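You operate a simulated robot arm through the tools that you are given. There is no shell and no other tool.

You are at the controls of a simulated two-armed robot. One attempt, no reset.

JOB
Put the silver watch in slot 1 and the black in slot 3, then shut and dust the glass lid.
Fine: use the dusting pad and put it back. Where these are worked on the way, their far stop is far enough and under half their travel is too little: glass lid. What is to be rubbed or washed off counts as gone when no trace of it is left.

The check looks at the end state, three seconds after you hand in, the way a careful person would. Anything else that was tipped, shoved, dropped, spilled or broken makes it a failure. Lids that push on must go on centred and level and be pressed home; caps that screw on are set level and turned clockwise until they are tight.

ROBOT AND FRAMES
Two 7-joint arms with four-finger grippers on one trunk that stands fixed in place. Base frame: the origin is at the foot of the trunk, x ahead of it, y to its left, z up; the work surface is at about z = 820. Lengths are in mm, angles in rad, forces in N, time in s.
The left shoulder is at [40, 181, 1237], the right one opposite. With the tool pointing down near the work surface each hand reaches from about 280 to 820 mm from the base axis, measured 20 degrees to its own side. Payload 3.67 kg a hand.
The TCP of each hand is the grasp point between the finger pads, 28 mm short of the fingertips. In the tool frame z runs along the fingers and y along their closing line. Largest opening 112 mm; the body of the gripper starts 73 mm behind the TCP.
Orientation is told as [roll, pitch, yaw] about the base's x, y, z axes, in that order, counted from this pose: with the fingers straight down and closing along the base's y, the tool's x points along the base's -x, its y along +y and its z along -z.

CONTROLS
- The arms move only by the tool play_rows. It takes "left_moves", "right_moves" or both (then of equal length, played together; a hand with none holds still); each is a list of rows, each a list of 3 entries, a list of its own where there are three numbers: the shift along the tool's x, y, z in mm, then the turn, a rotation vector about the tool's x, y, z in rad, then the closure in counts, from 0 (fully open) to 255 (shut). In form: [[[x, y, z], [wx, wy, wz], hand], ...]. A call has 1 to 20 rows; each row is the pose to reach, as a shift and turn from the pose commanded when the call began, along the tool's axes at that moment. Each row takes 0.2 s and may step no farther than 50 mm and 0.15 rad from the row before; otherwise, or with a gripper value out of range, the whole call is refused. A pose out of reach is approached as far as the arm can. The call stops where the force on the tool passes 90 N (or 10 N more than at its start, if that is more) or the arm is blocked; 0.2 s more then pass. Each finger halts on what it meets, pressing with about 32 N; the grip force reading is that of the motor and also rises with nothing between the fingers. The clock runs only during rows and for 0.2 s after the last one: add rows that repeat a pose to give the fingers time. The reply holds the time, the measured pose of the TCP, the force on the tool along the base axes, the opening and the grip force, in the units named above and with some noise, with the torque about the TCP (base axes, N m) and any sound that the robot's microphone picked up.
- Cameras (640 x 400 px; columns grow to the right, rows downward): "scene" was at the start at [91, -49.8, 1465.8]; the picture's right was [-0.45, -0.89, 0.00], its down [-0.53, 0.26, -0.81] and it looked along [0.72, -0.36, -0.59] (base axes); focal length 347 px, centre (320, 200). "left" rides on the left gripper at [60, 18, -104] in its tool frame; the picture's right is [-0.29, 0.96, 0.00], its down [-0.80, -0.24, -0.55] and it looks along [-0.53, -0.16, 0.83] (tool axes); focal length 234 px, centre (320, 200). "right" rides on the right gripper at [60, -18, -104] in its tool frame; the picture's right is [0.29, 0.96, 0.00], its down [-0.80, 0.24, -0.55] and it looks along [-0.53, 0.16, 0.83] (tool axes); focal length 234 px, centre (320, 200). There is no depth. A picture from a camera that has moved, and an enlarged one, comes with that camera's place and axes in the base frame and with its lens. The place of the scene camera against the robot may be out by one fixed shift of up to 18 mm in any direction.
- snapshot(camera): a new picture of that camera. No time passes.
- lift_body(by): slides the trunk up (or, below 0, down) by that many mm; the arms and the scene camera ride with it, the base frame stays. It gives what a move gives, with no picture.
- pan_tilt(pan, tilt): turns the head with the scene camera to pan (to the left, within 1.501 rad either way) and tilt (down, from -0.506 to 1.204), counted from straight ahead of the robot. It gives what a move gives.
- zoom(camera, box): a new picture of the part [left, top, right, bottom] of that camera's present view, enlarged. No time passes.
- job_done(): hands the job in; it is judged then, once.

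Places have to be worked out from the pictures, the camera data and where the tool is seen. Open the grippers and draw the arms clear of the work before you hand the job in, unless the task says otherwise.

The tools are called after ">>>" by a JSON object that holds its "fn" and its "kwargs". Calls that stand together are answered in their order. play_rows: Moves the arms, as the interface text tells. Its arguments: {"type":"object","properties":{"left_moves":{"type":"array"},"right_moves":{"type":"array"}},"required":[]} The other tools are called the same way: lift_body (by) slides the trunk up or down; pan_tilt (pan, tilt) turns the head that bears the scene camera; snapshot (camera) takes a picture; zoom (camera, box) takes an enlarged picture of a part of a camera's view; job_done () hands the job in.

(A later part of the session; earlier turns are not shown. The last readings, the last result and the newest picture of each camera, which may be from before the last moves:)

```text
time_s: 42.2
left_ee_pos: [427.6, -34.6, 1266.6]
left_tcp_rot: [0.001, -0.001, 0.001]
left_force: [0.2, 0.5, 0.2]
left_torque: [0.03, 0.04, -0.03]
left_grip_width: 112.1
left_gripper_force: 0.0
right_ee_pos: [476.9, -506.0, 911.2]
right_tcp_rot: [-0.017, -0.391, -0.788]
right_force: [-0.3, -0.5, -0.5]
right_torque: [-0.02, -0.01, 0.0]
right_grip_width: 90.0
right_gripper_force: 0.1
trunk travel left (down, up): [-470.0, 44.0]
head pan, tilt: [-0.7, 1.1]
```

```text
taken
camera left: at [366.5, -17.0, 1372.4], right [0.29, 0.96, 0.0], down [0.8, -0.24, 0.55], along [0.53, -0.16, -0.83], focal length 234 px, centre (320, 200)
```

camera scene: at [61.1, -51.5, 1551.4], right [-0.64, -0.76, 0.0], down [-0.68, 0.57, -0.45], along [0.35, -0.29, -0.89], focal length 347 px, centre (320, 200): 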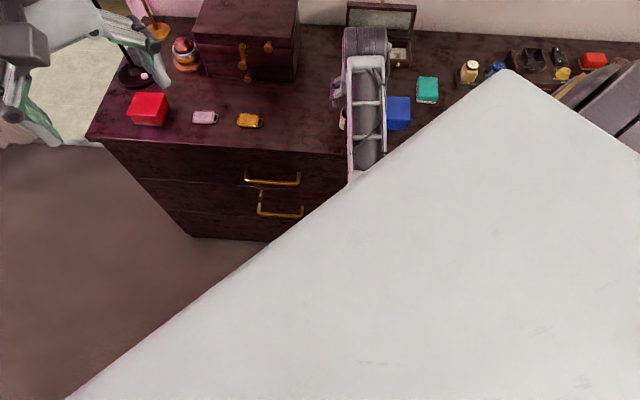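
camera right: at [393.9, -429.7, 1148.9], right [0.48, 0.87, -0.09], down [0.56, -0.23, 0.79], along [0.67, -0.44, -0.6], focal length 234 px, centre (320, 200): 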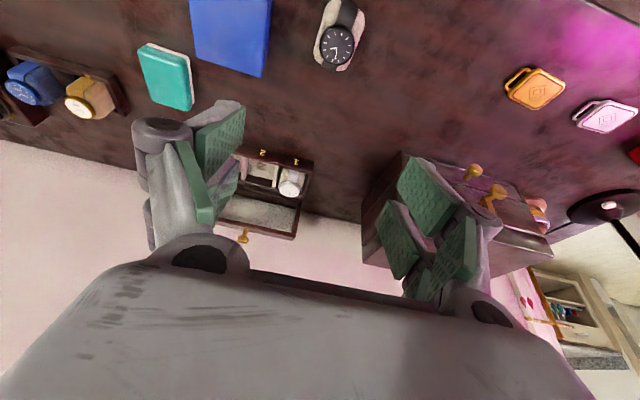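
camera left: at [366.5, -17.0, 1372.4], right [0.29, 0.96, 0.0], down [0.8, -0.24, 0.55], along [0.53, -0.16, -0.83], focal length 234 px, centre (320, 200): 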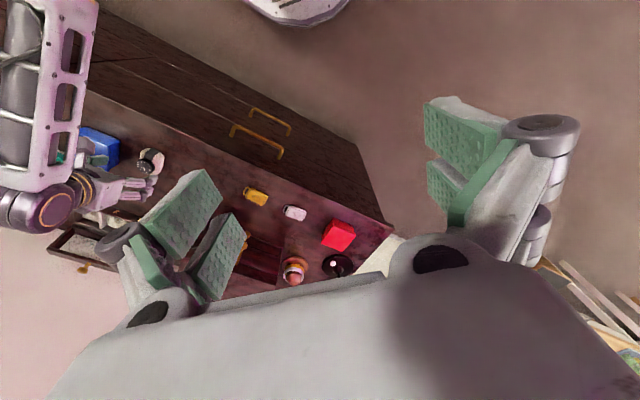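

The elbow swung under the shoulder after the trip to the box, which blocks this pose. I back up, lower the trunk again, and then retrace my earlier path (over slot 1, over silver's old spot, then the low-tilt pose) so the elbow swings back out to the right.

>>> {"fn": "play_rows", "kwargs": {"right_moves": [[[-8.5, 3, -31], [-0.005, 0.01, 0], 50], [[-17, 6, -62], [-0.01, 0.02, 0], 50], [[-25.5, 9, -93], [-0.015, 0.03, 0], 50], [[-34, 13, -124], [-0.02, 0.043, 0], 50], [[-42.5, 16, -155.5], [-0.022, 0.043, 0.002], 50]]}}

>>> {"fn": "lift_body", "kwargs": {"by": -120}}

>>> {"fn": "pan_tilt", "kwargs": {"pan": -1.1, "tilt": 0.7}}

>>> {"fn": "snapshot", "kwargs": {"camera": "scene"}}

```text
time_s: 43.4
left_ee_pos: [426.8, -34.5, 1267.3]
left_tcp_rot: [0.0, 0.0, 0.002]
left_force: [-0.2, -0.1, -0.2]
left_torque: [-0.02, 0.03, 0.0]
left_grip_width: 112.3
left_gripper_force: 0.0
right_ee_pos: [477.1, -475.0, 1071.7]
right_tcp_rot: [0.011, -0.343, -0.793]
right_force: [-0.8, 0.5, -0.8]
right_torque: [0.0, 0.02, -0.01]
right_grip_width: 90.3
right_gripper_force: 0.0
trunk travel left (down, up): [-470.0, 44.0]
head pan, tilt: [-0.7, 1.1]
```

```text
time_s: 44.9
left_ee_pos: [429.2, -35.3, 1145.7]
left_tcp_rot: [-0.001, 0.002, 0.003]
left_force: [-0.7, -0.1, 0.6]
left_torque: [-0.02, 0.02, 0.02]
left_grip_width: 111.9
left_gripper_force: 0.0
right_ee_pos: [477.2, -475.9, 949.6]
right_tcp_rot: [0.01, -0.346, -0.79]
right_force: [0.2, -0.7, 0.1]
right_torque: [0.0, 0.0, 0.02]
right_grip_width: 90.1
right_gripper_force: 0.1
trunk travel left (down, up): [-350.0, 164.0]
head pan, tilt: [-0.7, 1.1]
```

```text
time_s: 45.8
left_ee_pos: [427.6, -34.9, 1146.7]
left_tcp_rot: [0.001, 0.003, 0.002]
left_force: [0.3, -0.2, -0.1]
left_torque: [0.0, 0.02, -0.01]
left_grip_width: 112.1
left_gripper_force: 0.0
right_ee_pos: [478.1, -475.2, 949.3]
right_tcp_rot: [0.009, -0.345, -0.793]
right_force: [-0.1, 0.0, 0.1]
right_torque: [-0.01, 0.01, 0.01]
right_grip_width: 89.9
right_gripper_force: 0.0
trunk travel left (down, up): [-350.0, 164.0]
head pan, tilt: [-1.1, 0.7]
```

```text
taken
camera scene: at [51.6, -86.4, 1460.0], right [-0.89, -0.45, 0.0], down [-0.29, 0.57, -0.76], along [0.35, -0.68, -0.64], focal length 347 px, centre (320, 200)
```

scene: 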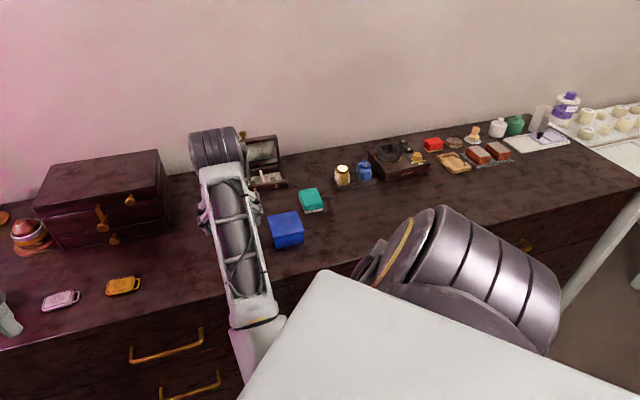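

Back at z≈950 with the elbow down. Now I retrace in one go: over slot 1, back over the silver watch's old place, then to the near tilted pose, to undo the elbow swing.

>>> {"fn": "play_rows", "kwargs": {"right_moves": [[[-41.6, -2, 10.5], [0, 0, 0], 50], [[-83.1, -4, 21], [0, 0, 0], 50], [[-124.7, -6, 31.5], [0, 0, 0], 50], [[-166.3, -8, 42], [0, 0, 0], 50], [[-207.8, -10, 52.6], [0, 0, 0], 50], [[-249.4, -12, 63.1], [0, 0, 0], 50], [[-215.3, 4.6, 50.8], [0, 0, 0], 50], [[-181.1, 23.1, 38.5], [0, 0, 0], 50], [[-146.9, 41.7, 26.3], [0, 0, 0], 50], [[-112.9, 60.3, 14], [0, 0, 0], 50], [[-78.7, 78.9, 1.7], [0, 0, 0], 50], [[-44.5, 97.4, -10.5], [0, 0, 0], 50], [[-10.4, 116, -22.8], [0, 0, 0], 50], [[12, 101, -25.6], [0, -0.1, 0], 50], [[36.1, 86, -23.6], [0, -0.2, 0], 50], [[60.2, 71, -21.6], [0, -0.3, 0], 50], [[83.4, 56, -19.3], [0, -0.4, 0], 50], [[95.2, 56, 13.6], [0, -0.4, 0], 50]]}}

>>> {"fn": "snapshot", "kwargs": {"camera": "scene"}}

>>> {"fn": "snapshot", "kwargs": {"camera": "left"}}

```text
time_s: 49.8
left_ee_pos: [426.7, -34.6, 1139.4]
left_tcp_rot: [0.002, 0.003, 0.0]
left_force: [0.2, -0.7, 0.9]
left_torque: [-0.02, 0.0, 0.02]
left_grip_width: 111.9
left_gripper_force: 0.1
right_ee_pos: [465.6, -399.5, 917.7]
right_tcp_rot: [-0.047, -0.817, -0.747]
right_force: [0.9, 0.5, 0.3]
right_torque: [0.01, 0.02, 0.02]
right_grip_width: 89.8
right_gripper_force: 0.0
trunk travel left (down, up): [-350.0, 164.0]
head pan, tilt: [-1.1, 0.7]
stopped in row 18 (right hand): the arm was blocked; the commanded pose is now the measured one
```

```text
taken
camera scene: at [51.4, -86.4, 1460.0], right [-0.89, -0.45, 0.0], down [-0.29, 0.57, -0.76], along [0.35, -0.68, -0.64], focal length 347 px, centre (320, 200)
```

scene: 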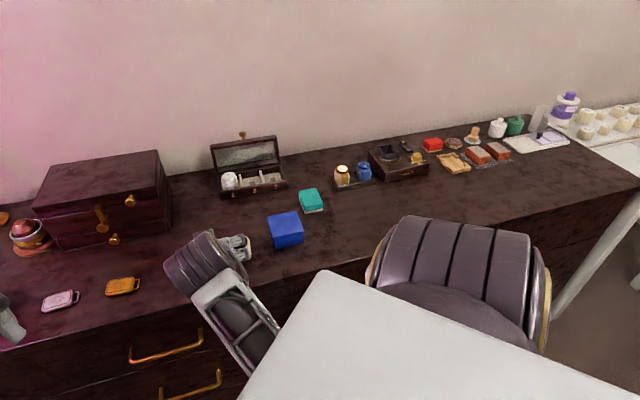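

```text
taken
camera left: at [366.5, -16.9, 1244.0], right [0.29, 0.96, 0.0], down [0.8, -0.24, 0.55], along [0.53, -0.16, -0.83], focal length 234 px, centre (320, 200)
```

left: 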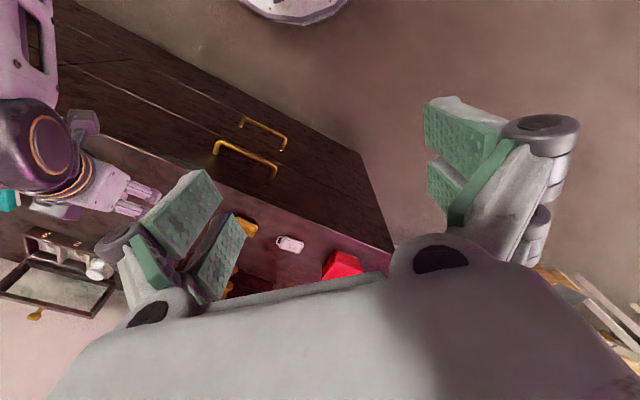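

Retracing didn't free it fully. I move the right hand up to a comfortable pose over the middle and turn the left hand so that its camera can see the right arm's elbow.

>>> {"fn": "play_rows", "kwargs": {"right_moves": [[[-25, 0, -24], [-0.003, 0.05, 0.004], 50], [[-51, 0, -48], [-0.006, 0.1, 0.008], 50], [[-82.2, -23.1, -36.4], [-0.009, 0.16, 0.012], 50], [[-113.3, -46.3, -24.8], [-0.012, 0.21, 0.016], 50], [[-144.5, -69.4, -13.3], [-0.015, 0.26, 0.02], 50], [[-175.6, -92.6, -1.7], [-0.017, 0.31, 0.023], 50], [[-206.8, -115.7, 9.9], [-0.019, 0.368, 0.026], 50]], "left_moves": [[[0, 0, 0], [0, 0, 0.15], 0], [[0, 0, 0], [0, 0, 0.3], 0], [[0, 0, 0], [0, 0, 0.45], 0], [[0, 0, 0], [0, 0, 0.6], 0], [[0, 0, 0], [0, 0, 0.75], 0], [[0, 0, 0], [0, 0, 0.9], 0], [[0, 0, 0], [0, 0, 1.05], 0]]}}

>>> {"fn": "snapshot", "kwargs": {"camera": "scene"}}

>>> {"fn": "snapshot", "kwargs": {"camera": "left"}}

```text
time_s: 51.4
left_ee_pos: [428.0, -34.9, 1139.6]
left_tcp_rot: [-0.005, 0.001, -1.05]
left_force: [0.1, 1.0, -0.3]
left_torque: [0.0, 0.03, -0.02]
left_grip_width: 112.3
left_gripper_force: 0.1
right_ee_pos: [492.2, -582.3, 1063.0]
right_tcp_rot: [0.001, -0.446, -0.791]
right_force: [-0.3, 0.5, -0.2]
right_torque: [0.02, -0.01, 0.01]
right_grip_width: 89.9
right_gripper_force: 0.0
trunk travel left (down, up): [-350.0, 164.0]
head pan, tilt: [-1.1, 0.7]
```

```text
taken
camera scene: at [52.3, -86.4, 1460.0], right [-0.89, -0.45, 0.0], down [-0.29, 0.57, -0.76], along [0.35, -0.68, -0.64], focal length 347 px, centre (320, 200)
```

scene: 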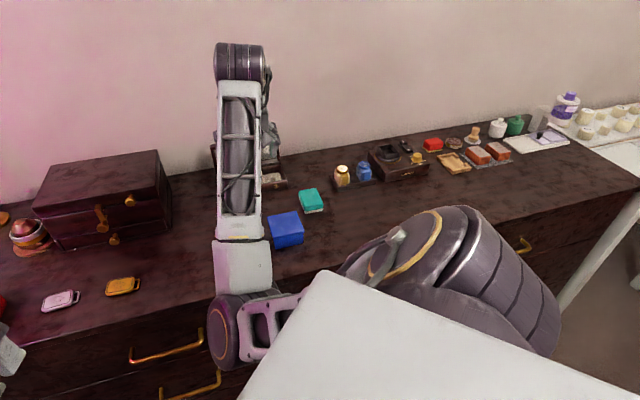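

```text
taken
camera left: at [412.6, 25.8, 1244.6], right [0.97, 0.23, 0.0], down [0.19, -0.81, 0.55], along [0.12, -0.54, -0.83], focal length 234 px, centre (320, 200)
```

left: 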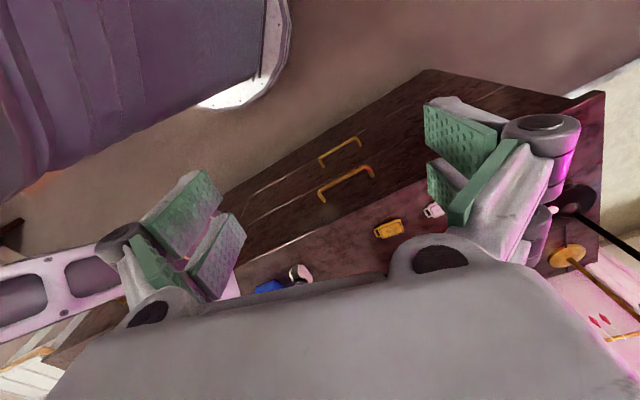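

The elbow is now on the left/down side. Raising the trunk made the block worse (z 883→911), so lowering it should free the pose; I lower the trunk 100 mm with the hand at a safe height.

>>> {"fn": "lift_body", "kwargs": {"by": -100}}

>>> {"fn": "play_rows", "kwargs": {"right_moves": [[[26, 20, -11], [0, 0.03, -0.002], 50], [[52, 40, -22], [0, 0.065, -0.004], 50], [[78.8, 58.5, -32.2], [0, 0.098, -0.005], 50], [[78.8, 58.5, -32.2], [0, 0.098, -0.005], 50]]}}

>>> {"fn": "snapshot", "kwargs": {"camera": "scene"}}

>>> {"fn": "snapshot", "kwargs": {"camera": "right"}}

```text
time_s: 52.7
left_ee_pos: [426.9, -34.5, 1042.1]
left_tcp_rot: [0.001, 0.001, -1.048]
left_force: [0.2, -0.6, -0.1]
left_torque: [-0.02, 0.01, -0.04]
left_grip_width: 111.9
left_gripper_force: 0.1
right_ee_pos: [492.0, -582.5, 963.4]
right_tcp_rot: [0.0, -0.449, -0.794]
right_force: [0.3, 0.2, -0.4]
right_torque: [0.01, 0.0, -0.02]
right_grip_width: 90.2
right_gripper_force: 0.0
trunk travel left (down, up): [-250.0, 264.0]
head pan, tilt: [-1.1, 0.7]
```

```text
time_s: 53.7
left_ee_pos: [426.7, -35.4, 1041.5]
left_tcp_rot: [0.002, 0.001, -1.049]
left_force: [0.5, -0.5, 0.5]
left_torque: [-0.01, 0.01, -0.02]
left_grip_width: 111.7
left_gripper_force: 0.0
right_ee_pos: [474.1, -486.0, 961.1]
right_tcp_rot: [-0.005, -0.353, -0.791]
right_force: [-0.5, -0.2, -0.2]
right_torque: [0.02, -0.01, -0.01]
right_grip_width: 90.1
right_gripper_force: 0.1
trunk travel left (down, up): [-250.0, 264.0]
head pan, tilt: [-1.1, 0.7]
```

```text
taken
camera scene: at [51.5, -87.4, 1361.0], right [-0.89, -0.45, 0.0], down [-0.29, 0.57, -0.76], along [0.35, -0.68, -0.64], focal length 347 px, centre (320, 200)
```

scene: 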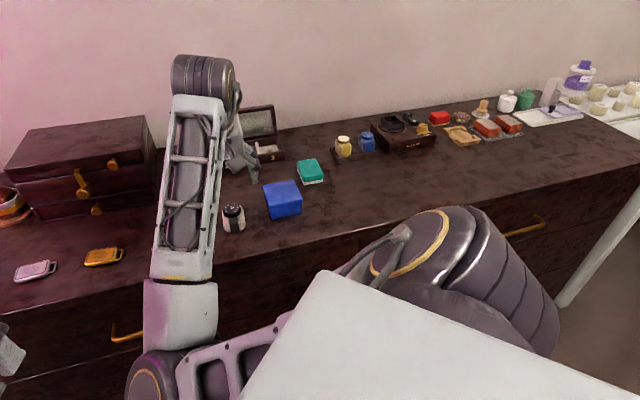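

```text
taken
camera right: at [395.5, -432.8, 1037.7], right [0.49, 0.86, -0.1], down [0.56, -0.23, 0.79], along [0.66, -0.45, -0.6], focal length 234 px, centre (320, 200)
```

right: 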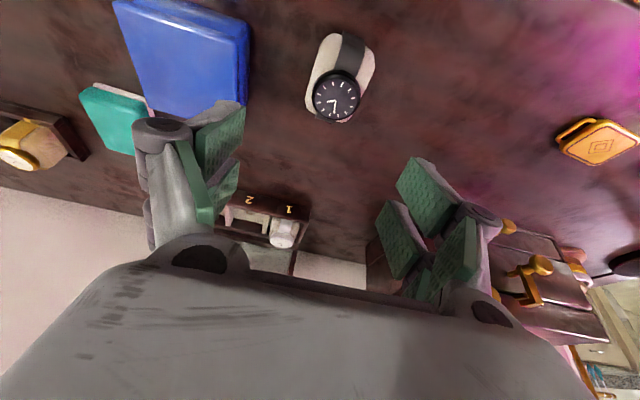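

The elbow has drifted far to the left (n≈341, s≈137), which is why this pose saturates. I raise the trunk for free space, move the hand up and right, and try tilting the hand sideways to swing the elbow back to the right.

>>> {"fn": "lift_body", "kwargs": {"by": 150}}

>>> {"fn": "play_rows", "kwargs": {"right_moves": [[[-20, -30, -25], [0, 0, 0], 0], [[-35, -60, -45], [0, 0, 0], 0], [[-50, -90, -60], [0, 0, 0], 0], [[-65, -120, -70], [0, 0, 0], 0], [[-75, -150, -75], [0, 0, 0], 0]]}}

>>> {"fn": "snapshot", "kwargs": {"camera": "scene"}}

```text
time_s: 55.4
left_ee_pos: [427.2, -35.2, 1189.1]
left_tcp_rot: [-0.002, 0.002, -1.049]
left_force: [-0.4, -0.2, 0.8]
left_torque: [0.0, 0.01, 0.03]
left_grip_width: 112.0
left_gripper_force: 0.1
right_ee_pos: [474.2, -485.6, 1110.4]
right_tcp_rot: [-0.004, -0.352, -0.789]
right_force: [0.2, 0.2, -0.5]
right_torque: [-0.02, 0.01, -0.01]
right_grip_width: 90.1
right_gripper_force: 0.1
trunk travel left (down, up): [-400.0, 114.0]
head pan, tilt: [-1.1, 0.7]
```

```text
time_s: 56.6
left_ee_pos: [426.8, -35.7, 1190.8]
left_tcp_rot: [-0.001, 0.002, -1.049]
left_force: [-0.4, -0.3, 0.0]
left_torque: [-0.01, -0.03, 0.0]
left_grip_width: 112.1
left_gripper_force: 0.0
right_ee_pos: [398.3, -619.2, 1207.2]
right_tcp_rot: [0.0, -0.347, -0.787]
right_force: [0.5, -0.1, 0.3]
right_torque: [0.02, -0.03, 0.01]
right_grip_width: 112.2
right_gripper_force: 0.1
trunk travel left (down, up): [-400.0, 114.0]
head pan, tilt: [-1.1, 0.7]
```

```text
taken
camera scene: at [50.9, -87.9, 1510.3], right [-0.89, -0.45, 0.0], down [-0.29, 0.57, -0.76], along [0.35, -0.68, -0.64], focal length 347 px, centre (320, 200)
```

scene: 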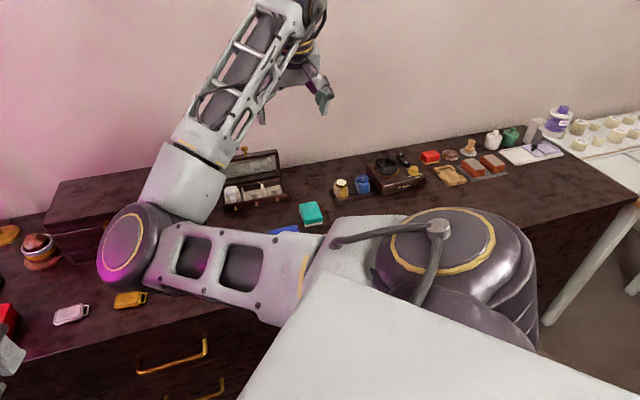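

The elbow points left now. I test tilting the fingers to the right (about the toward-wall axis) to see how strongly the elbow follows.

>>> {"fn": "play_rows", "kwargs": {"right_moves": [[[0, 0, 0], [0.15, 0, 0], 0], [[0, 0, 0], [0.3, 0, 0], 0], [[0, 0, 0], [0.45, 0, 0], 0], [[0, 0, 0], [0.6, 0, 0], 0], [[0, 0, 0], [0.75, 0, 0], 0], [[0, 0, 0], [0.9, 0, 0], 0], [[0, 0, 0], [1.05, 0, 0], 0], [[0, 0, 0], [1.2, 0, 0], 0]]}}

>>> {"fn": "snapshot", "kwargs": {"camera": "scene"}}

```text
time_s: 58.4
left_ee_pos: [427.2, -35.7, 1190.1]
left_tcp_rot: [-0.002, 0.0, -1.048]
left_force: [1.0, 0.4, 0.0]
left_torque: [0.04, -0.01, 0.02]
left_grip_width: 111.8
left_gripper_force: 0.0
right_ee_pos: [401.2, -619.5, 1203.6]
right_tcp_rot: [-1.205, -0.348, -0.787]
right_force: [0.7, 0.9, -1.0]
right_torque: [-0.02, 0.04, -0.02]
right_grip_width: 111.9
right_gripper_force: 0.2
trunk travel left (down, up): [-400.0, 114.0]
head pan, tilt: [-1.1, 0.7]
```

```text
taken
camera scene: at [51.8, -87.0, 1510.3], right [-0.89, -0.45, 0.0], down [-0.29, 0.57, -0.76], along [0.35, -0.68, -0.64], focal length 347 px, centre (320, 200)
```

scene: 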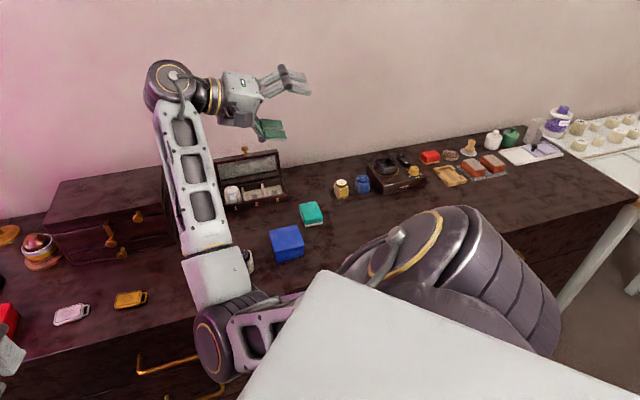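

The elbow followed (left → lower-left). I'll use an orientation loop that doesn't undo it: from "fingers right", swing to "fingers forward", then pitch down, then spin back about the finger axis.

>>> {"fn": "play_rows", "kwargs": {"right_moves": [[[0, 0, 0], [-0.049, -0.126, -0.049], 0], [[0, 0, 0], [-0.098, -0.252, -0.098], 0], [[0, 0, 0], [-0.147, -0.378, -0.147], 0], [[0, 0, 0], [-0.196, -0.504, -0.196], 0], [[0, 0, 0], [-0.245, -0.63, -0.245], 0], [[0, 0, 0], [-0.294, -0.757, -0.295], 0], [[0, 0, 0], [-0.343, -0.883, -0.344], 0], [[0, 0, 0], [-0.392, -1.009, -0.393], 0], [[0, 0, 0], [-0.441, -1.135, -0.442], 0], [[0, 0, 0], [-0.49, -1.261, -0.491], 0]]}}

>>> {"fn": "snapshot", "kwargs": {"camera": "scene"}}

```text
time_s: 60.6
left_ee_pos: [426.9, -36.8, 1190.0]
left_tcp_rot: [0.001, 0.0, -1.049]
left_force: [-0.3, 0.5, 0.2]
left_torque: [0.04, 0.0, -0.01]
left_grip_width: 112.0
left_gripper_force: 0.1
right_ee_pos: [399.3, -620.9, 1205.7]
right_tcp_rot: [-1.201, -0.345, 0.654]
right_force: [0.2, -0.2, 0.7]
right_torque: [0.0, 0.02, -0.02]
right_grip_width: 111.6
right_gripper_force: 0.0
trunk travel left (down, up): [-400.0, 114.0]
head pan, tilt: [-1.1, 0.7]
```

```text
taken
camera scene: at [50.6, -87.7, 1510.3], right [-0.89, -0.45, 0.0], down [-0.29, 0.57, -0.76], along [0.35, -0.68, -0.64], focal length 347 px, centre (320, 200)
```

scene: 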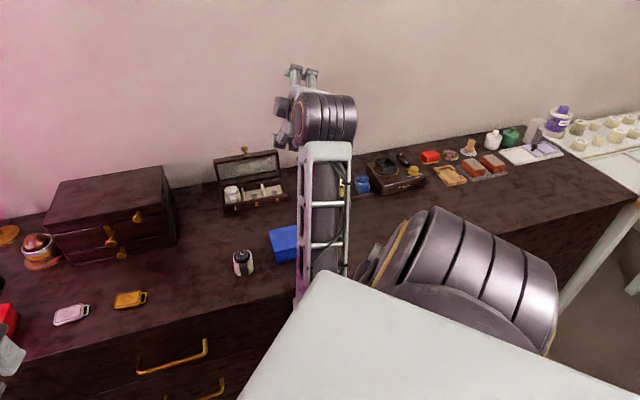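

The elbow has moved to below. Next I pitch the fingers back down about the dresser-length axis.

>>> {"fn": "play_rows", "kwargs": {"right_moves": [[[0, 0, 0], [-0.136, 0.053, 0], 0], [[0, 0, 0], [-0.271, 0.105, 0], 0], [[0, 0, 0], [-0.407, 0.158, 0], 0], [[0, 0, 0], [-0.542, 0.21, 0], 0], [[0, 0, 0], [-0.678, 0.263, 0], 0], [[0, 0, 0], [-0.813, 0.316, 0], 0]]}}

>>> {"fn": "snapshot", "kwargs": {"camera": "scene"}}

```text
time_s: 62.0
left_ee_pos: [427.0, -34.9, 1190.8]
left_tcp_rot: [0.0, 0.001, -1.048]
left_force: [0.4, 0.2, -0.3]
left_torque: [0.05, 0.05, 0.0]
left_grip_width: 112.0
left_gripper_force: 0.1
right_ee_pos: [402.1, -620.5, 1203.9]
right_tcp_rot: [-0.327, -0.115, 0.436]
right_force: [0.3, 0.2, 5.6]
right_torque: [0.18, 0.13, 0.02]
right_grip_width: 112.0
right_gripper_force: 0.0
trunk travel left (down, up): [-400.0, 114.0]
head pan, tilt: [-1.1, 0.7]
```

```text
taken
camera scene: at [52.5, -87.2, 1510.4], right [-0.89, -0.45, 0.0], down [-0.29, 0.57, -0.76], along [0.35, -0.68, -0.64], focal length 347 px, centre (320, 200)
```

scene: 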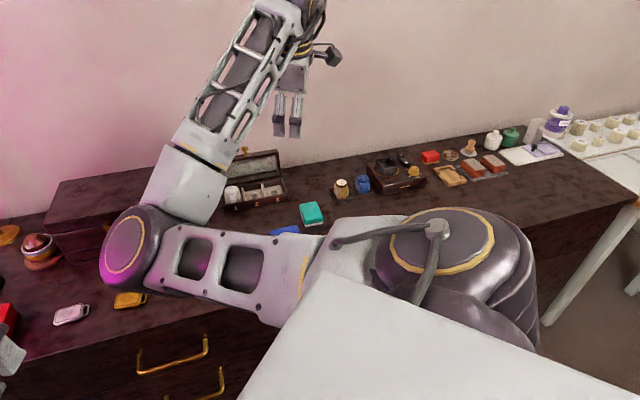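

The elbow sprang back left, so there are two stable arm postures. I go back to "fingers forward" (elbow below) and then swing the fingers to the left, which should force the elbow onto the right side.

>>> {"fn": "play_rows", "kwargs": {"right_moves": [[[0, 0, 0], [0.136, -0.053, 0], 0], [[0, 0, 0], [0.271, -0.105, 0], 0], [[0, 0, 0], [0.407, -0.158, 0], 0], [[0, 0, 0], [0.542, -0.21, 0], 0], [[0, 0, 0], [0.678, -0.263, 0], 0], [[0, 0, 0], [0.813, -0.316, 0], 0]]}}

>>> {"fn": "play_rows", "kwargs": {"right_moves": [[[-15.5, 6, 0], [-0.049, -0.127, -0.049], 0], [[-31, 12, 0], [-0.098, -0.253, -0.098], 0], [[-46.6, 18, 0], [-0.147, -0.38, -0.148], 0], [[-62.1, 24, 0], [-0.196, -0.506, -0.197], 0], [[-77.7, 30, 0], [-0.246, -0.633, -0.246], 0], [[-93.2, 36, 0], [-0.295, -0.759, -0.295], 0], [[-108.7, 42, 0], [-0.344, -0.886, -0.345], 0], [[-124.3, 48, 0], [-0.393, -1.012, -0.394], 0], [[-139.8, 54.2, 0], [-0.442, -1.139, -0.443], 0]]}}

>>> {"fn": "snapshot", "kwargs": {"camera": "scene"}}

```text
time_s: 63.4
left_ee_pos: [425.8, -35.0, 1190.1]
left_tcp_rot: [0.001, 0.0, -1.049]
left_force: [-0.2, 1.9, 0.2]
left_torque: [0.0, -0.01, 0.03]
left_grip_width: 111.9
left_gripper_force: 0.0
right_ee_pos: [399.5, -619.8, 1206.6]
right_tcp_rot: [-1.206, -0.346, 0.654]
right_force: [0.0, -0.1, 0.7]
right_torque: [0.01, 0.05, 0.08]
right_grip_width: 111.8
right_gripper_force: 0.0
trunk travel left (down, up): [-400.0, 114.0]
head pan, tilt: [-1.1, 0.7]
```

```text
time_s: 65.4
left_ee_pos: [427.7, -35.3, 1189.7]
left_tcp_rot: [-0.002, 0.001, -1.048]
left_force: [-0.3, -0.3, 0.0]
left_torque: [0.02, 0.03, 0.01]
left_grip_width: 112.2
left_gripper_force: 0.1
right_ee_pos: [508.2, -514.6, 1205.0]
right_tcp_rot: [-1.199, -0.347, 1.953]
right_force: [0.4, 0.8, -0.3]
right_torque: [0.01, 0.0, -0.01]
right_grip_width: 111.9
right_gripper_force: 0.1
trunk travel left (down, up): [-400.0, 114.0]
head pan, tilt: [-1.1, 0.7]
```

```text
taken
camera scene: at [52.1, -87.0, 1510.3], right [-0.89, -0.45, 0.0], down [-0.29, 0.57, -0.76], along [0.35, -0.68, -0.64], focal length 347 px, centre (320, 200)
```

scene: 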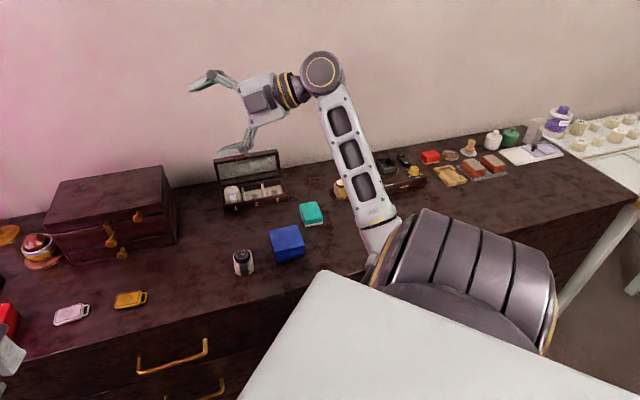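

Now the elbow is on the right side. I tilt the fingers from left back to down by the shortest rotation.

>>> {"fn": "play_rows", "kwargs": {"right_moves": [[[0, 0, 0], [-0.1065, 0.0968, 0], 0], [[0, 0, 0], [-0.213, 0.1935, 0], 0], [[0, 0, 0], [-0.3195, 0.29, 0], 0], [[0, 0, 0], [-0.426, 0.387, 0], 0], [[0, 0, 0], [-0.5325, 0.484, 0], 0], [[0, 0, 0], [-0.639, 0.58, 0], 0], [[0, 0, 0], [-0.7455, 0.677, 0], 0], [[0, 0, 0], [-0.852, 0.774, 0], 0]]}}

>>> {"fn": "snapshot", "kwargs": {"camera": "scene"}}

```text
time_s: 67.2
left_ee_pos: [428.2, -37.2, 1189.3]
left_tcp_rot: [-0.002, 0.003, -1.049]
left_force: [0.8, -0.9, 0.0]
left_torque: [0.05, 0.02, 0.0]
left_grip_width: 112.0
left_gripper_force: 0.0
right_ee_pos: [503.7, -517.3, 1179.0]
right_tcp_rot: [-0.214, 0.227, 1.465]
right_force: [2.6, 0.5, 1.9]
right_torque: [-0.06, 0.23, -0.04]
right_grip_width: 111.2
right_gripper_force: 0.1
trunk travel left (down, up): [-400.0, 114.0]
head pan, tilt: [-1.1, 0.7]
```

```text
taken
camera scene: at [54.1, -88.8, 1509.7], right [-0.89, -0.45, 0.0], down [-0.29, 0.58, -0.76], along [0.35, -0.68, -0.65], focal length 347 px, centre (320, 200)
```

scene: 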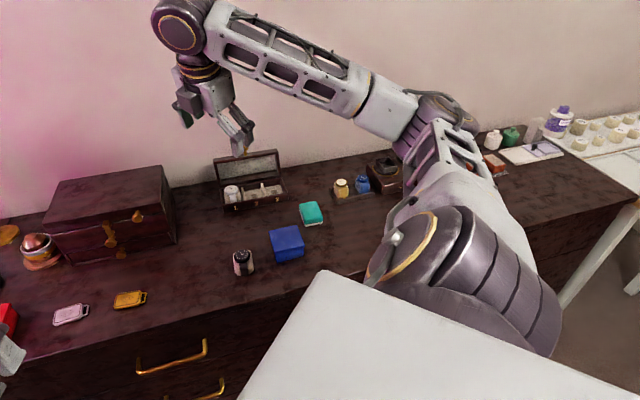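

The elbow is now out to the right as at the start. I hold briefly to settle and then spin the hand back about its finger axis in steps.

>>> {"fn": "play_rows", "kwargs": {"right_moves": [[[0, 0, 0], [0, 0, 0.14], 0], [[0, 0, 0], [0, 0, 0.28], 0], [[0, 0, 0], [0, 0, 0.42], 0], [[0, 0, 0], [0, 0, 0.56], 0], [[0, 0, 0], [0, 0, 0.7], 0], [[0, 0, 0], [0, 0, 0.84], 0], [[0, 0, 0], [0, 0, 0.98], 0], [[0, 0, 0], [0, 0, 1.12], 0]]}}

>>> {"fn": "snapshot", "kwargs": {"camera": "scene"}}

```text
time_s: 69.0
left_ee_pos: [427.0, -35.1, 1189.8]
left_tcp_rot: [-0.002, 0.0, -1.049]
left_force: [0.2, -0.4, -0.2]
left_torque: [0.02, -0.01, -0.01]
left_grip_width: 112.0
left_gripper_force: 0.0
right_ee_pos: [508.0, -514.3, 1204.6]
right_tcp_rot: [-0.322, -0.14, 0.385]
right_force: [-0.4, 0.0, -0.3]
right_torque: [0.01, 0.0, 0.01]
right_grip_width: 112.1
right_gripper_force: 0.0
trunk travel left (down, up): [-400.0, 114.0]
head pan, tilt: [-1.1, 0.7]
```

```text
taken
camera scene: at [51.6, -86.6, 1510.3], right [-0.89, -0.45, 0.0], down [-0.29, 0.57, -0.76], along [0.35, -0.68, -0.64], focal length 347 px, centre (320, 200)
```

scene: 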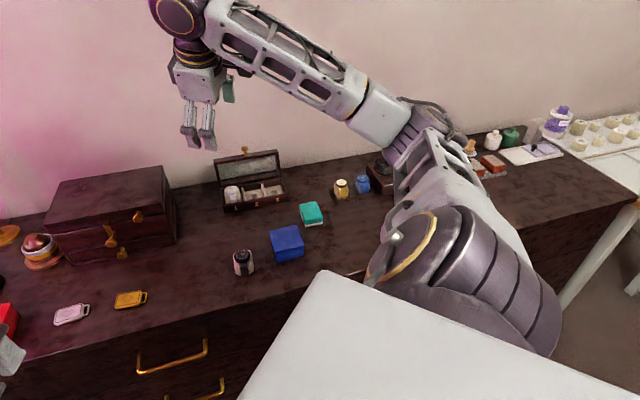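

>>> {"fn": "play_rows", "kwargs": {"right_moves": [[[0, 0, 0], [0, 0, 0.144], 0], [[0, 0, 0], [0, 0, 0.288], 0], [[0, 0, 0], [0, 0, 0.432], 0], [[0, 0, 0], [0, 0, 0.576], 0], [[0, 0, 0], [0, 0, 0.72], 0], [[0, 0, 0], [0, 0, 0.864], 0], [[0, 0, 0], [0, 0, 1.008], 0], [[0, 0, 0], [0, 0, 1.15], 0]]}}

>>> {"fn": "snapshot", "kwargs": {"camera": "scene"}}

```text
time_s: 70.8
left_ee_pos: [427.9, -34.9, 1191.0]
left_tcp_rot: [-0.001, 0.0, -1.049]
left_force: [0.3, 0.0, 0.7]
left_torque: [0.04, -0.02, 0.0]
left_grip_width: 112.1
left_gripper_force: 0.0
right_ee_pos: [508.0, -513.7, 1206.0]
right_tcp_rot: [0.0, -0.349, -0.788]
right_force: [0.4, -0.4, 0.2]
right_torque: [0.02, 0.01, -0.03]
right_grip_width: 112.1
right_gripper_force: 0.0
trunk travel left (down, up): [-400.0, 114.0]
head pan, tilt: [-1.1, 0.7]
```

```text
taken
camera scene: at [51.4, -86.6, 1510.3], right [-0.89, -0.45, 0.0], down [-0.29, 0.57, -0.76], along [0.35, -0.68, -0.64], focal length 347 px, centre (320, 200)
```

scene: 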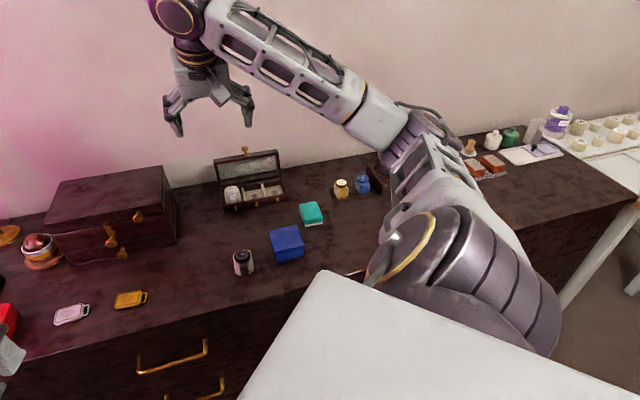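

Orientation restored with the elbow out to the right. I lower the trunk back to its original height and come down over the black watch, checking posture.

>>> {"fn": "lift_body", "kwargs": {"by": -50}}

>>> {"fn": "play_rows", "kwargs": {"right_moves": [[[23, 0, 35.3], [0, 0, 0], 0], [[46, 0, 70.6], [0, 0, 0], 20], [[69, 0, 106], [0, 0, 0], 40], [[92, 0, 141], [0, 0, 0], 50], [[114.7, -0.5, 176.4], [0, 0, 0], 50], [[114.7, -0.5, 176.4], [0, 0, 0], 50]]}}

>>> {"fn": "snapshot", "kwargs": {"camera": "scene"}}

>>> {"fn": "zoom", "kwargs": {"camera": "right", "box": [285, 25, 395, 145]}}

```text
time_s: 71.8
left_ee_pos: [426.7, -35.9, 1139.8]
left_tcp_rot: [-0.002, 0.0, -1.05]
left_force: [0.7, -0.4, 0.1]
left_torque: [0.02, 0.0, 0.03]
left_grip_width: 112.1
left_gripper_force: 0.1
right_ee_pos: [507.3, -513.2, 1156.9]
right_tcp_rot: [0.0, -0.351, -0.785]
right_force: [0.2, 0.4, -0.2]
right_torque: [0.01, 0.02, -0.01]
right_grip_width: 112.2
right_gripper_force: 0.1
trunk travel left (down, up): [-350.0, 164.0]
head pan, tilt: [-1.1, 0.7]
```

```text
time_s: 73.2
left_ee_pos: [427.4, -35.2, 1141.2]
left_tcp_rot: [-0.001, 0.0, -1.047]
left_force: [0.9, 0.4, 0.4]
left_torque: [0.0, 0.0, -0.01]
left_grip_width: 112.2
left_gripper_force: 0.1
right_ee_pos: [471.5, -479.4, 951.3]
right_tcp_rot: [-0.002, -0.35, -0.783]
right_force: [-0.1, -0.4, -0.2]
right_torque: [0.0, -0.01, 0.01]
right_grip_width: 89.7
right_gripper_force: 0.1
trunk travel left (down, up): [-350.0, 164.0]
head pan, tilt: [-1.1, 0.7]
```

```text
taken
camera scene: at [51.4, -86.5, 1460.1], right [-0.89, -0.45, 0.0], down [-0.29, 0.57, -0.76], along [0.35, -0.68, -0.64], focal length 347 px, centre (320, 200)
```

scene: 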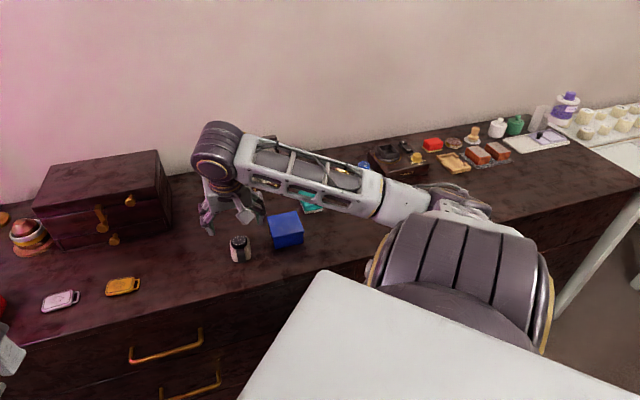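

```text
3.33 times, centred on (340, 85) of right
camera zoom: at [392.7, -428.0, 1028.1], right [0.49, 0.87, -0.1], down [0.57, -0.22, 0.79], along [0.67, -0.44, -0.6], focal length 781 px, centre (253, 583)
```

zoom: 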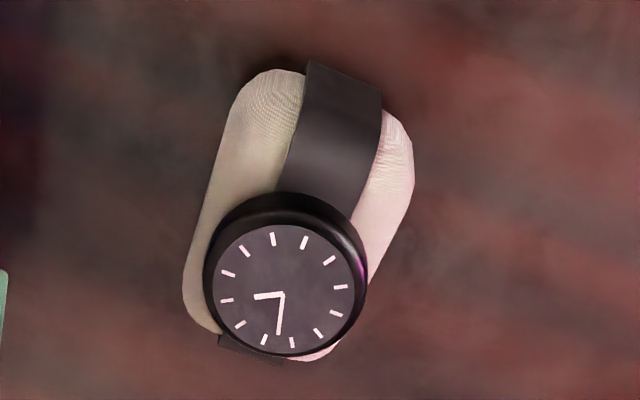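

Posture is good, black dial at n≈683.8, s≈−5.5. I descend onto it.

>>> {"fn": "play_rows", "kwargs": {"right_moves": [[[8.3, 0.4, 25.1], [0, 0, 0], 50], [[16.5, 0.8, 50.2], [0, 0, 0], 50], [[24.8, 1.1, 75.4], [0, 0, 0], 50], [[24.8, 1.1, 75.4], [0, 0, 0], 50]]}}

>>> {"fn": "snapshot", "kwargs": {"camera": "right"}}

```text
time_s: 74.2
left_ee_pos: [426.7, -35.6, 1139.3]
left_tcp_rot: [-0.002, -0.001, -1.048]
left_force: [0.6, -0.3, 0.1]
left_torque: [0.01, 0.02, 0.01]
left_grip_width: 112.0
left_gripper_force: 0.1
right_ee_pos: [475.2, -482.9, 872.2]
right_tcp_rot: [-0.001, -0.349, -0.785]
right_force: [0.4, -0.4, 0.3]
right_torque: [-0.04, 0.02, -0.06]
right_grip_width: 89.9
right_gripper_force: 0.0
trunk travel left (down, up): [-350.0, 164.0]
head pan, tilt: [-1.1, 0.7]
```

```text
taken
camera right: at [396.3, -430.4, 948.5], right [0.49, 0.87, -0.1], down [0.57, -0.23, 0.79], along [0.67, -0.44, -0.6], focal length 234 px, centre (320, 200)
```

right: 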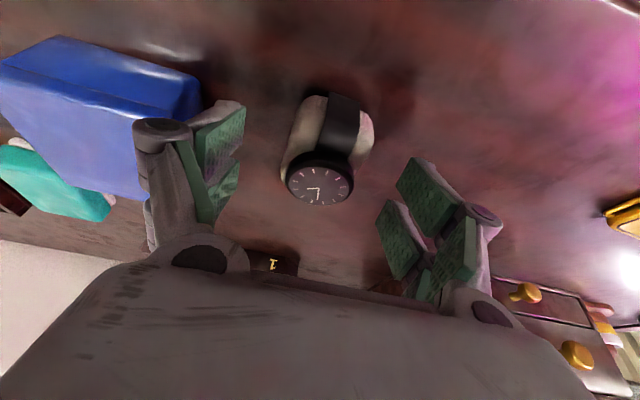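

>>> {"fn": "play_rows", "kwargs": {"right_moves": [[[0, 0, 0], [0, 0, 0], 120], [[0, 0, 0], [0, 0, 0], 200], [[0, 0, 0], [0, 0, 0], 255], [[0, 0, 0], [0, 0, 0], 255]]}}

>>> {"fn": "play_rows", "kwargs": {"right_moves": [[[-3.4, 0, -9.4], [0, 0, 0], 255], [[-13.7, 0, -37.6], [0, 0, 0], 255], [[-25, 0, -70], [0, 0, 0], 255], [[-34.2, 0, -94], [0, 0, 0], 255], [[-34.2, 0, -94], [0, 0, 0], 255]]}}

>>> {"fn": "snapshot", "kwargs": {"camera": "right"}}

>>> {"fn": "snapshot", "kwargs": {"camera": "scene"}}

```text
time_s: 75.2
left_ee_pos: [426.6, -35.5, 1140.7]
left_tcp_rot: [0.0, 0.0, -1.049]
left_force: [0.4, -0.1, 0.1]
left_torque: [-0.02, 0.02, 0.0]
left_grip_width: 112.0
left_gripper_force: 0.1
right_ee_pos: [475.3, -481.6, 872.3]
right_tcp_rot: [-0.001, -0.349, -0.785]
right_force: [0.5, 0.3, 0.2]
right_torque: [0.03, -0.05, -0.05]
right_grip_width: 45.3
right_gripper_force: 32.0
trunk travel left (down, up): [-350.0, 164.0]
head pan, tilt: [-1.1, 0.7]
```

```text
time_s: 76.4
left_ee_pos: [426.4, -36.1, 1139.9]
left_tcp_rot: [-0.002, 0.001, -1.048]
left_force: [0.6, 0.1, 0.9]
left_torque: [-0.01, -0.01, 0.01]
left_grip_width: 112.3
left_gripper_force: 0.1
right_ee_pos: [474.9, -482.2, 971.9]
right_tcp_rot: [-0.002, -0.348, -0.783]
right_force: [0.9, 1.0, -0.6]
right_torque: [-0.01, 0.01, 0.0]
right_grip_width: 45.1
right_gripper_force: 32.0
trunk travel left (down, up): [-350.0, 164.0]
head pan, tilt: [-1.1, 0.7]
```

```text
taken
camera right: at [395.6, -430.6, 1049.2], right [0.49, 0.87, -0.1], down [0.57, -0.23, 0.79], along [0.67, -0.44, -0.6], focal length 234 px, centre (320, 200)
```

right: 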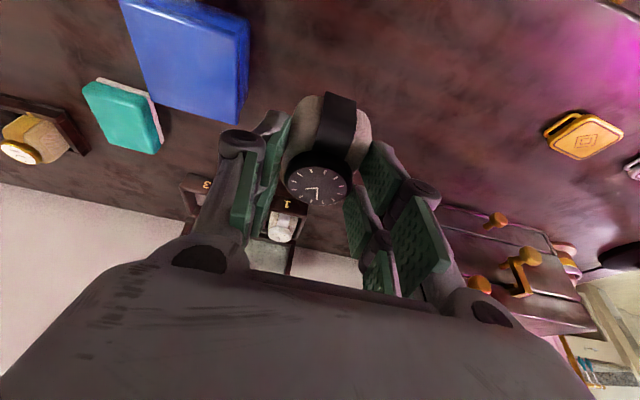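

```text
taken
camera scene: at [51.5, -86.7, 1460.0], right [-0.89, -0.45, 0.0], down [-0.29, 0.57, -0.76], along [0.35, -0.68, -0.64], focal length 347 px, centre (320, 200)
```

scene: 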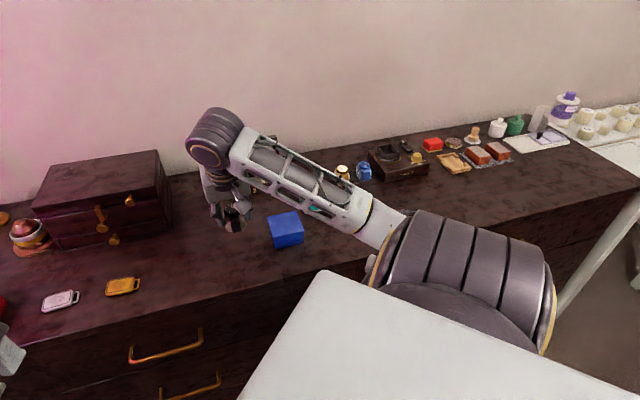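

Black watch held securely (45 mm, level). I carry it over slot 3 (TCP n≈931, s≈−137).

>>> {"fn": "play_rows", "kwargs": {"right_moves": [[[-34.2, -18.9, 12.4], [0, 0, 0], 255], [[-68.4, -37.9, 24.9], [0, 0, 0], 255], [[-102.6, -56.8, 37.3], [0, 0, 0], 255], [[-136.7, -75.8, 49.8], [0, 0, 0], 255], [[-170.9, -94.7, 62.2], [0, 0, 0], 255], [[-205.1, -113.7, 74.7], [0, 0, 0], 255], [[-239.3, -132.6, 87.1], [0, 0, 0], 255], [[-239.3, -132.6, 87.1], [0, 0, 0], 255]]}}

>>> {"fn": "snapshot", "kwargs": {"camera": "scene"}}

>>> {"fn": "zoom", "kwargs": {"camera": "right", "box": [200, 0, 420, 220]}}

```text
time_s: 78.2
left_ee_pos: [426.6, -34.6, 1139.2]
left_tcp_rot: [0.0, 0.0, -1.051]
left_force: [-0.4, -0.3, 0.2]
left_torque: [0.02, 0.04, -0.01]
left_grip_width: 112.0
left_gripper_force: 0.2
right_ee_pos: [560.5, -757.0, 971.5]
right_tcp_rot: [-0.003, -0.349, -0.782]
right_force: [0.5, -0.1, -0.3]
right_torque: [0.02, -0.04, 0.01]
right_grip_width: 45.3
right_gripper_force: 31.3
trunk travel left (down, up): [-350.0, 164.0]
head pan, tilt: [-1.1, 0.7]
```

```text
taken
camera scene: at [51.0, -86.2, 1460.1], right [-0.89, -0.45, 0.0], down [-0.29, 0.57, -0.77], along [0.35, -0.68, -0.64], focal length 347 px, centre (320, 200)
```

scene: 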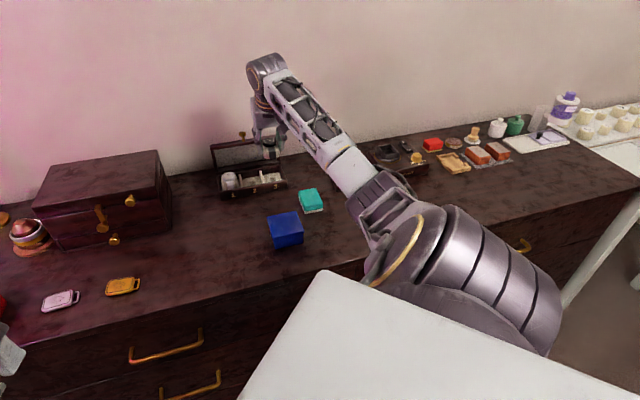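

```text
1.82 times, centred on (310, 110) of right
camera zoom: at [482.2, -705.0, 1047.5], right [0.49, 0.87, -0.1], down [0.57, -0.22, 0.79], along [0.67, -0.44, -0.6], focal length 426 px, centre (338, 364)
```

zoom: 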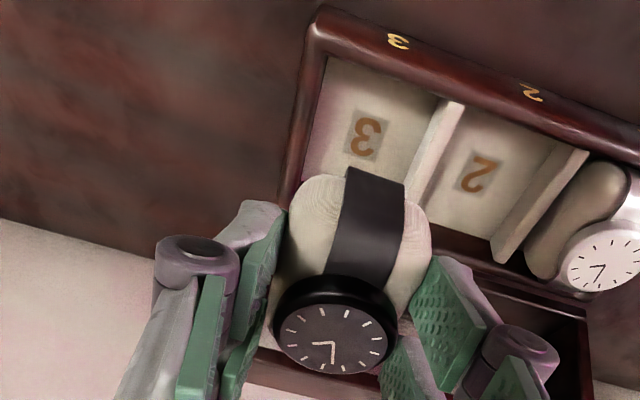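

The black watch is over slot 3, within ~1 mm of its centre. I nudge +1.2 mm in s and lower to ~9 mm above the rim.

>>> {"fn": "play_rows", "kwargs": {"right_moves": [[[7.1, 0.4, 19.4], [0, 0, 0], 255], [[14.1, 0.8, 38.9], [0, 0, 0], 255], [[21.2, 1.2, 58.3], [0, 0, 0], 255], [[21.2, 1.2, 58.3], [0, 0, 0], 255]]}}

>>> {"fn": "zoom", "kwargs": {"camera": "right", "box": [200, 30, 420, 220]}}

```text
time_s: 79.2
left_ee_pos: [427.5, -34.9, 1139.6]
left_tcp_rot: [-0.002, 0.0, -1.048]
left_force: [-0.9, 0.4, -0.5]
left_torque: [0.04, 0.01, 0.01]
left_grip_width: 112.2
left_gripper_force: 0.0
right_ee_pos: [562.2, -755.7, 908.1]
right_tcp_rot: [-0.002, -0.349, -0.786]
right_force: [0.5, 0.4, -0.5]
right_torque: [0.0, -0.02, 0.0]
right_grip_width: 45.3
right_gripper_force: 32.1
trunk travel left (down, up): [-350.0, 164.0]
head pan, tilt: [-1.1, 0.7]
```

```text
2.11 times, centred on (310, 125) of right
camera zoom: at [483.5, -703.3, 985.6], right [0.49, 0.87, -0.1], down [0.57, -0.23, 0.79], along [0.67, -0.44, -0.6], focal length 493 px, centre (341, 358)
```

zoom: 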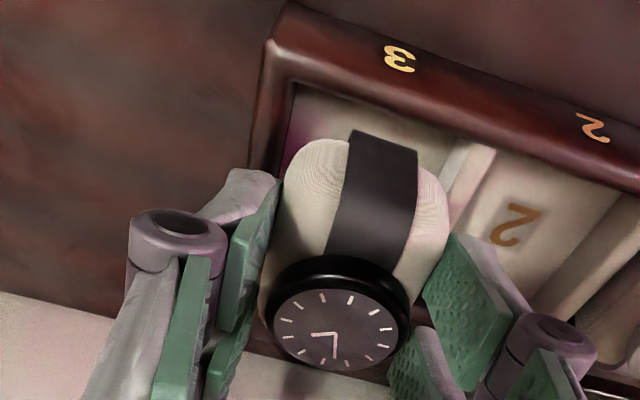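

Clearances look balanced (front ≈1–2 mm, sides ≈4 mm). I lower in small steps with force checks.

>>> {"fn": "play_rows", "kwargs": {"right_moves": [[[1, 0, 2.8], [0, 0, 0], 255], [[2, 0, 5.6], [0, 0, 0], 255], [[3.1, 0, 8.5], [0, 0, 0], 255], [[3.1, 0, 8.5], [0, 0, 0], 255]]}}

>>> {"fn": "zoom", "kwargs": {"camera": "right", "box": [240, 60, 400, 200]}}

```text
time_s: 80.2
left_ee_pos: [427.3, -35.8, 1139.7]
left_tcp_rot: [-0.002, 0.0, -1.048]
left_force: [0.1, 0.2, 0.0]
left_torque: [0.0, 0.01, -0.01]
left_grip_width: 112.1
left_gripper_force: 0.1
right_ee_pos: [562.4, -754.2, 899.7]
right_tcp_rot: [-0.002, -0.349, -0.787]
right_force: [0.2, -0.1, -0.8]
right_torque: [0.02, -0.03, -0.02]
right_grip_width: 45.4
right_gripper_force: 32.2
trunk travel left (down, up): [-350.0, 164.0]
head pan, tilt: [-1.1, 0.7]
```

```text
2.86 times, centred on (320, 130) of right
camera zoom: at [483.5, -703.0, 976.0], right [0.49, 0.87, -0.1], down [0.57, -0.23, 0.79], along [0.67, -0.44, -0.6], focal length 669 px, centre (320, 400)
```

zoom: 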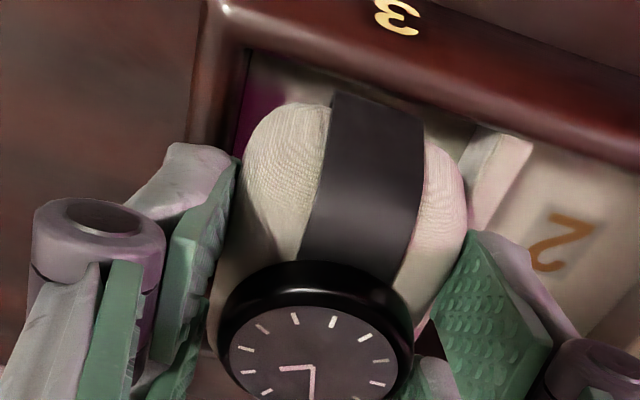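

>>> {"fn": "play_rows", "kwargs": {"right_moves": [[[0.7, 0, 1.9], [0, 0, 0], 255], [[1.4, 0, 3.8], [0, 0, 0], 255], [[2.1, 0, 5.6], [0, 0, 0], 255], [[2.1, 0, 5.6], [0, 0, 0], 255]]}}

>>> {"fn": "zoom", "kwargs": {"camera": "right", "box": [240, 60, 400, 200]}}

```text
time_s: 81.2
left_ee_pos: [427.2, -35.8, 1140.6]
left_tcp_rot: [-0.002, 0.001, -1.05]
left_force: [0.0, 0.4, 0.3]
left_torque: [0.02, 0.02, -0.03]
left_grip_width: 111.9
left_gripper_force: 0.1
right_ee_pos: [561.5, -754.7, 891.5]
right_tcp_rot: [-0.001, -0.35, -0.786]
right_force: [-0.5, -1.1, -0.7]
right_torque: [0.02, 0.0, 0.03]
right_grip_width: 45.4
right_gripper_force: 31.3
trunk travel left (down, up): [-350.0, 164.0]
head pan, tilt: [-1.1, 0.7]
```

```text
2.86 times, centred on (320, 130) of right
camera zoom: at [483.2, -703.2, 969.5], right [0.49, 0.87, -0.1], down [0.57, -0.23, 0.79], along [0.67, -0.44, -0.6], focal length 669 px, centre (320, 400)
```

zoom: 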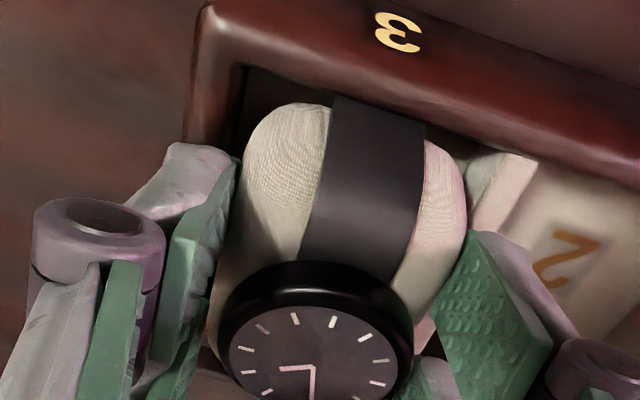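

It is sliding in freely. I lower the last ~8 mm to the floor.

>>> {"fn": "play_rows", "kwargs": {"right_moves": [[[0.8, 0, 2.2], [0, 0, 0], 255], [[1.6, 0, 4.4], [0, 0, 0], 255], [[2.4, 0, 6.6], [0, 0, 0], 255], [[3.0, 0, 8.3], [0, 0, 0], 255], [[3.0, 0, 8.3], [0, 0, 0], 255]]}}

>>> {"fn": "zoom", "kwargs": {"camera": "right", "box": [240, 60, 400, 200]}}

```text
time_s: 82.4
left_ee_pos: [426.9, -36.0, 1139.2]
left_tcp_rot: [-0.001, 0.0, -1.049]
left_force: [-0.5, 0.7, 0.8]
left_torque: [0.0, -0.05, 0.0]
left_grip_width: 111.9
left_gripper_force: 0.0
right_ee_pos: [561.4, -754.8, 884.4]
right_tcp_rot: [-0.001, -0.348, -0.783]
right_force: [0.4, 0.8, -0.8]
right_torque: [0.01, -0.01, 0.02]
right_grip_width: 45.3
right_gripper_force: 32.0
trunk travel left (down, up): [-350.0, 164.0]
head pan, tilt: [-1.1, 0.7]
```

```text
2.86 times, centred on (320, 130) of right
camera zoom: at [483.2, -703.0, 961.4], right [0.49, 0.87, -0.1], down [0.57, -0.23, 0.79], along [0.67, -0.44, -0.6], focal length 669 px, centre (320, 400)
```

zoom: 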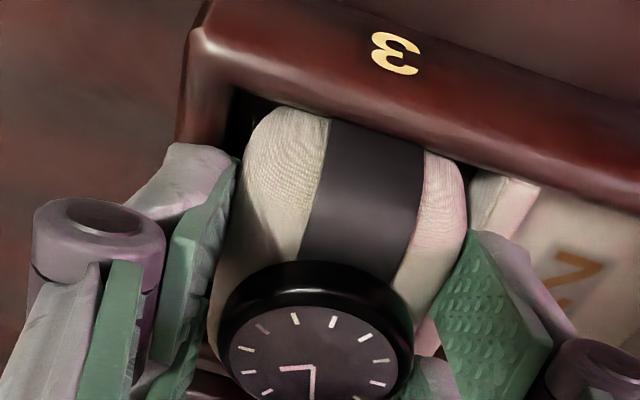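

>>> {"fn": "play_rows", "kwargs": {"right_moves": [[[0.35, 0, 0.95], [0, 0, 0], 255], [[0.7, 0, 1.9], [0, 0, 0], 255], [[0.85, 0, 2.35], [0, 0, 0], 255], [[0.85, 0, 2.35], [0, 0, 0], 255]]}}

```text
time_s: 83.4
left_ee_pos: [426.9, -34.7, 1140.7]
left_tcp_rot: [-0.001, -0.001, -1.05]
left_force: [-0.1, 0.0, -0.2]
left_torque: [-0.03, 0.03, -0.01]
left_grip_width: 111.9
left_gripper_force: 0.1
right_ee_pos: [561.9, -754.7, 883.7]
right_tcp_rot: [-0.002, -0.352, -0.782]
right_force: [0.1, 1.0, 5.0]
right_torque: [-0.03, 0.12, -0.02]
right_grip_width: 45.0
right_gripper_force: 31.7
trunk travel left (down, up): [-350.0, 164.0]
head pan, tilt: [-1.1, 0.7]
```

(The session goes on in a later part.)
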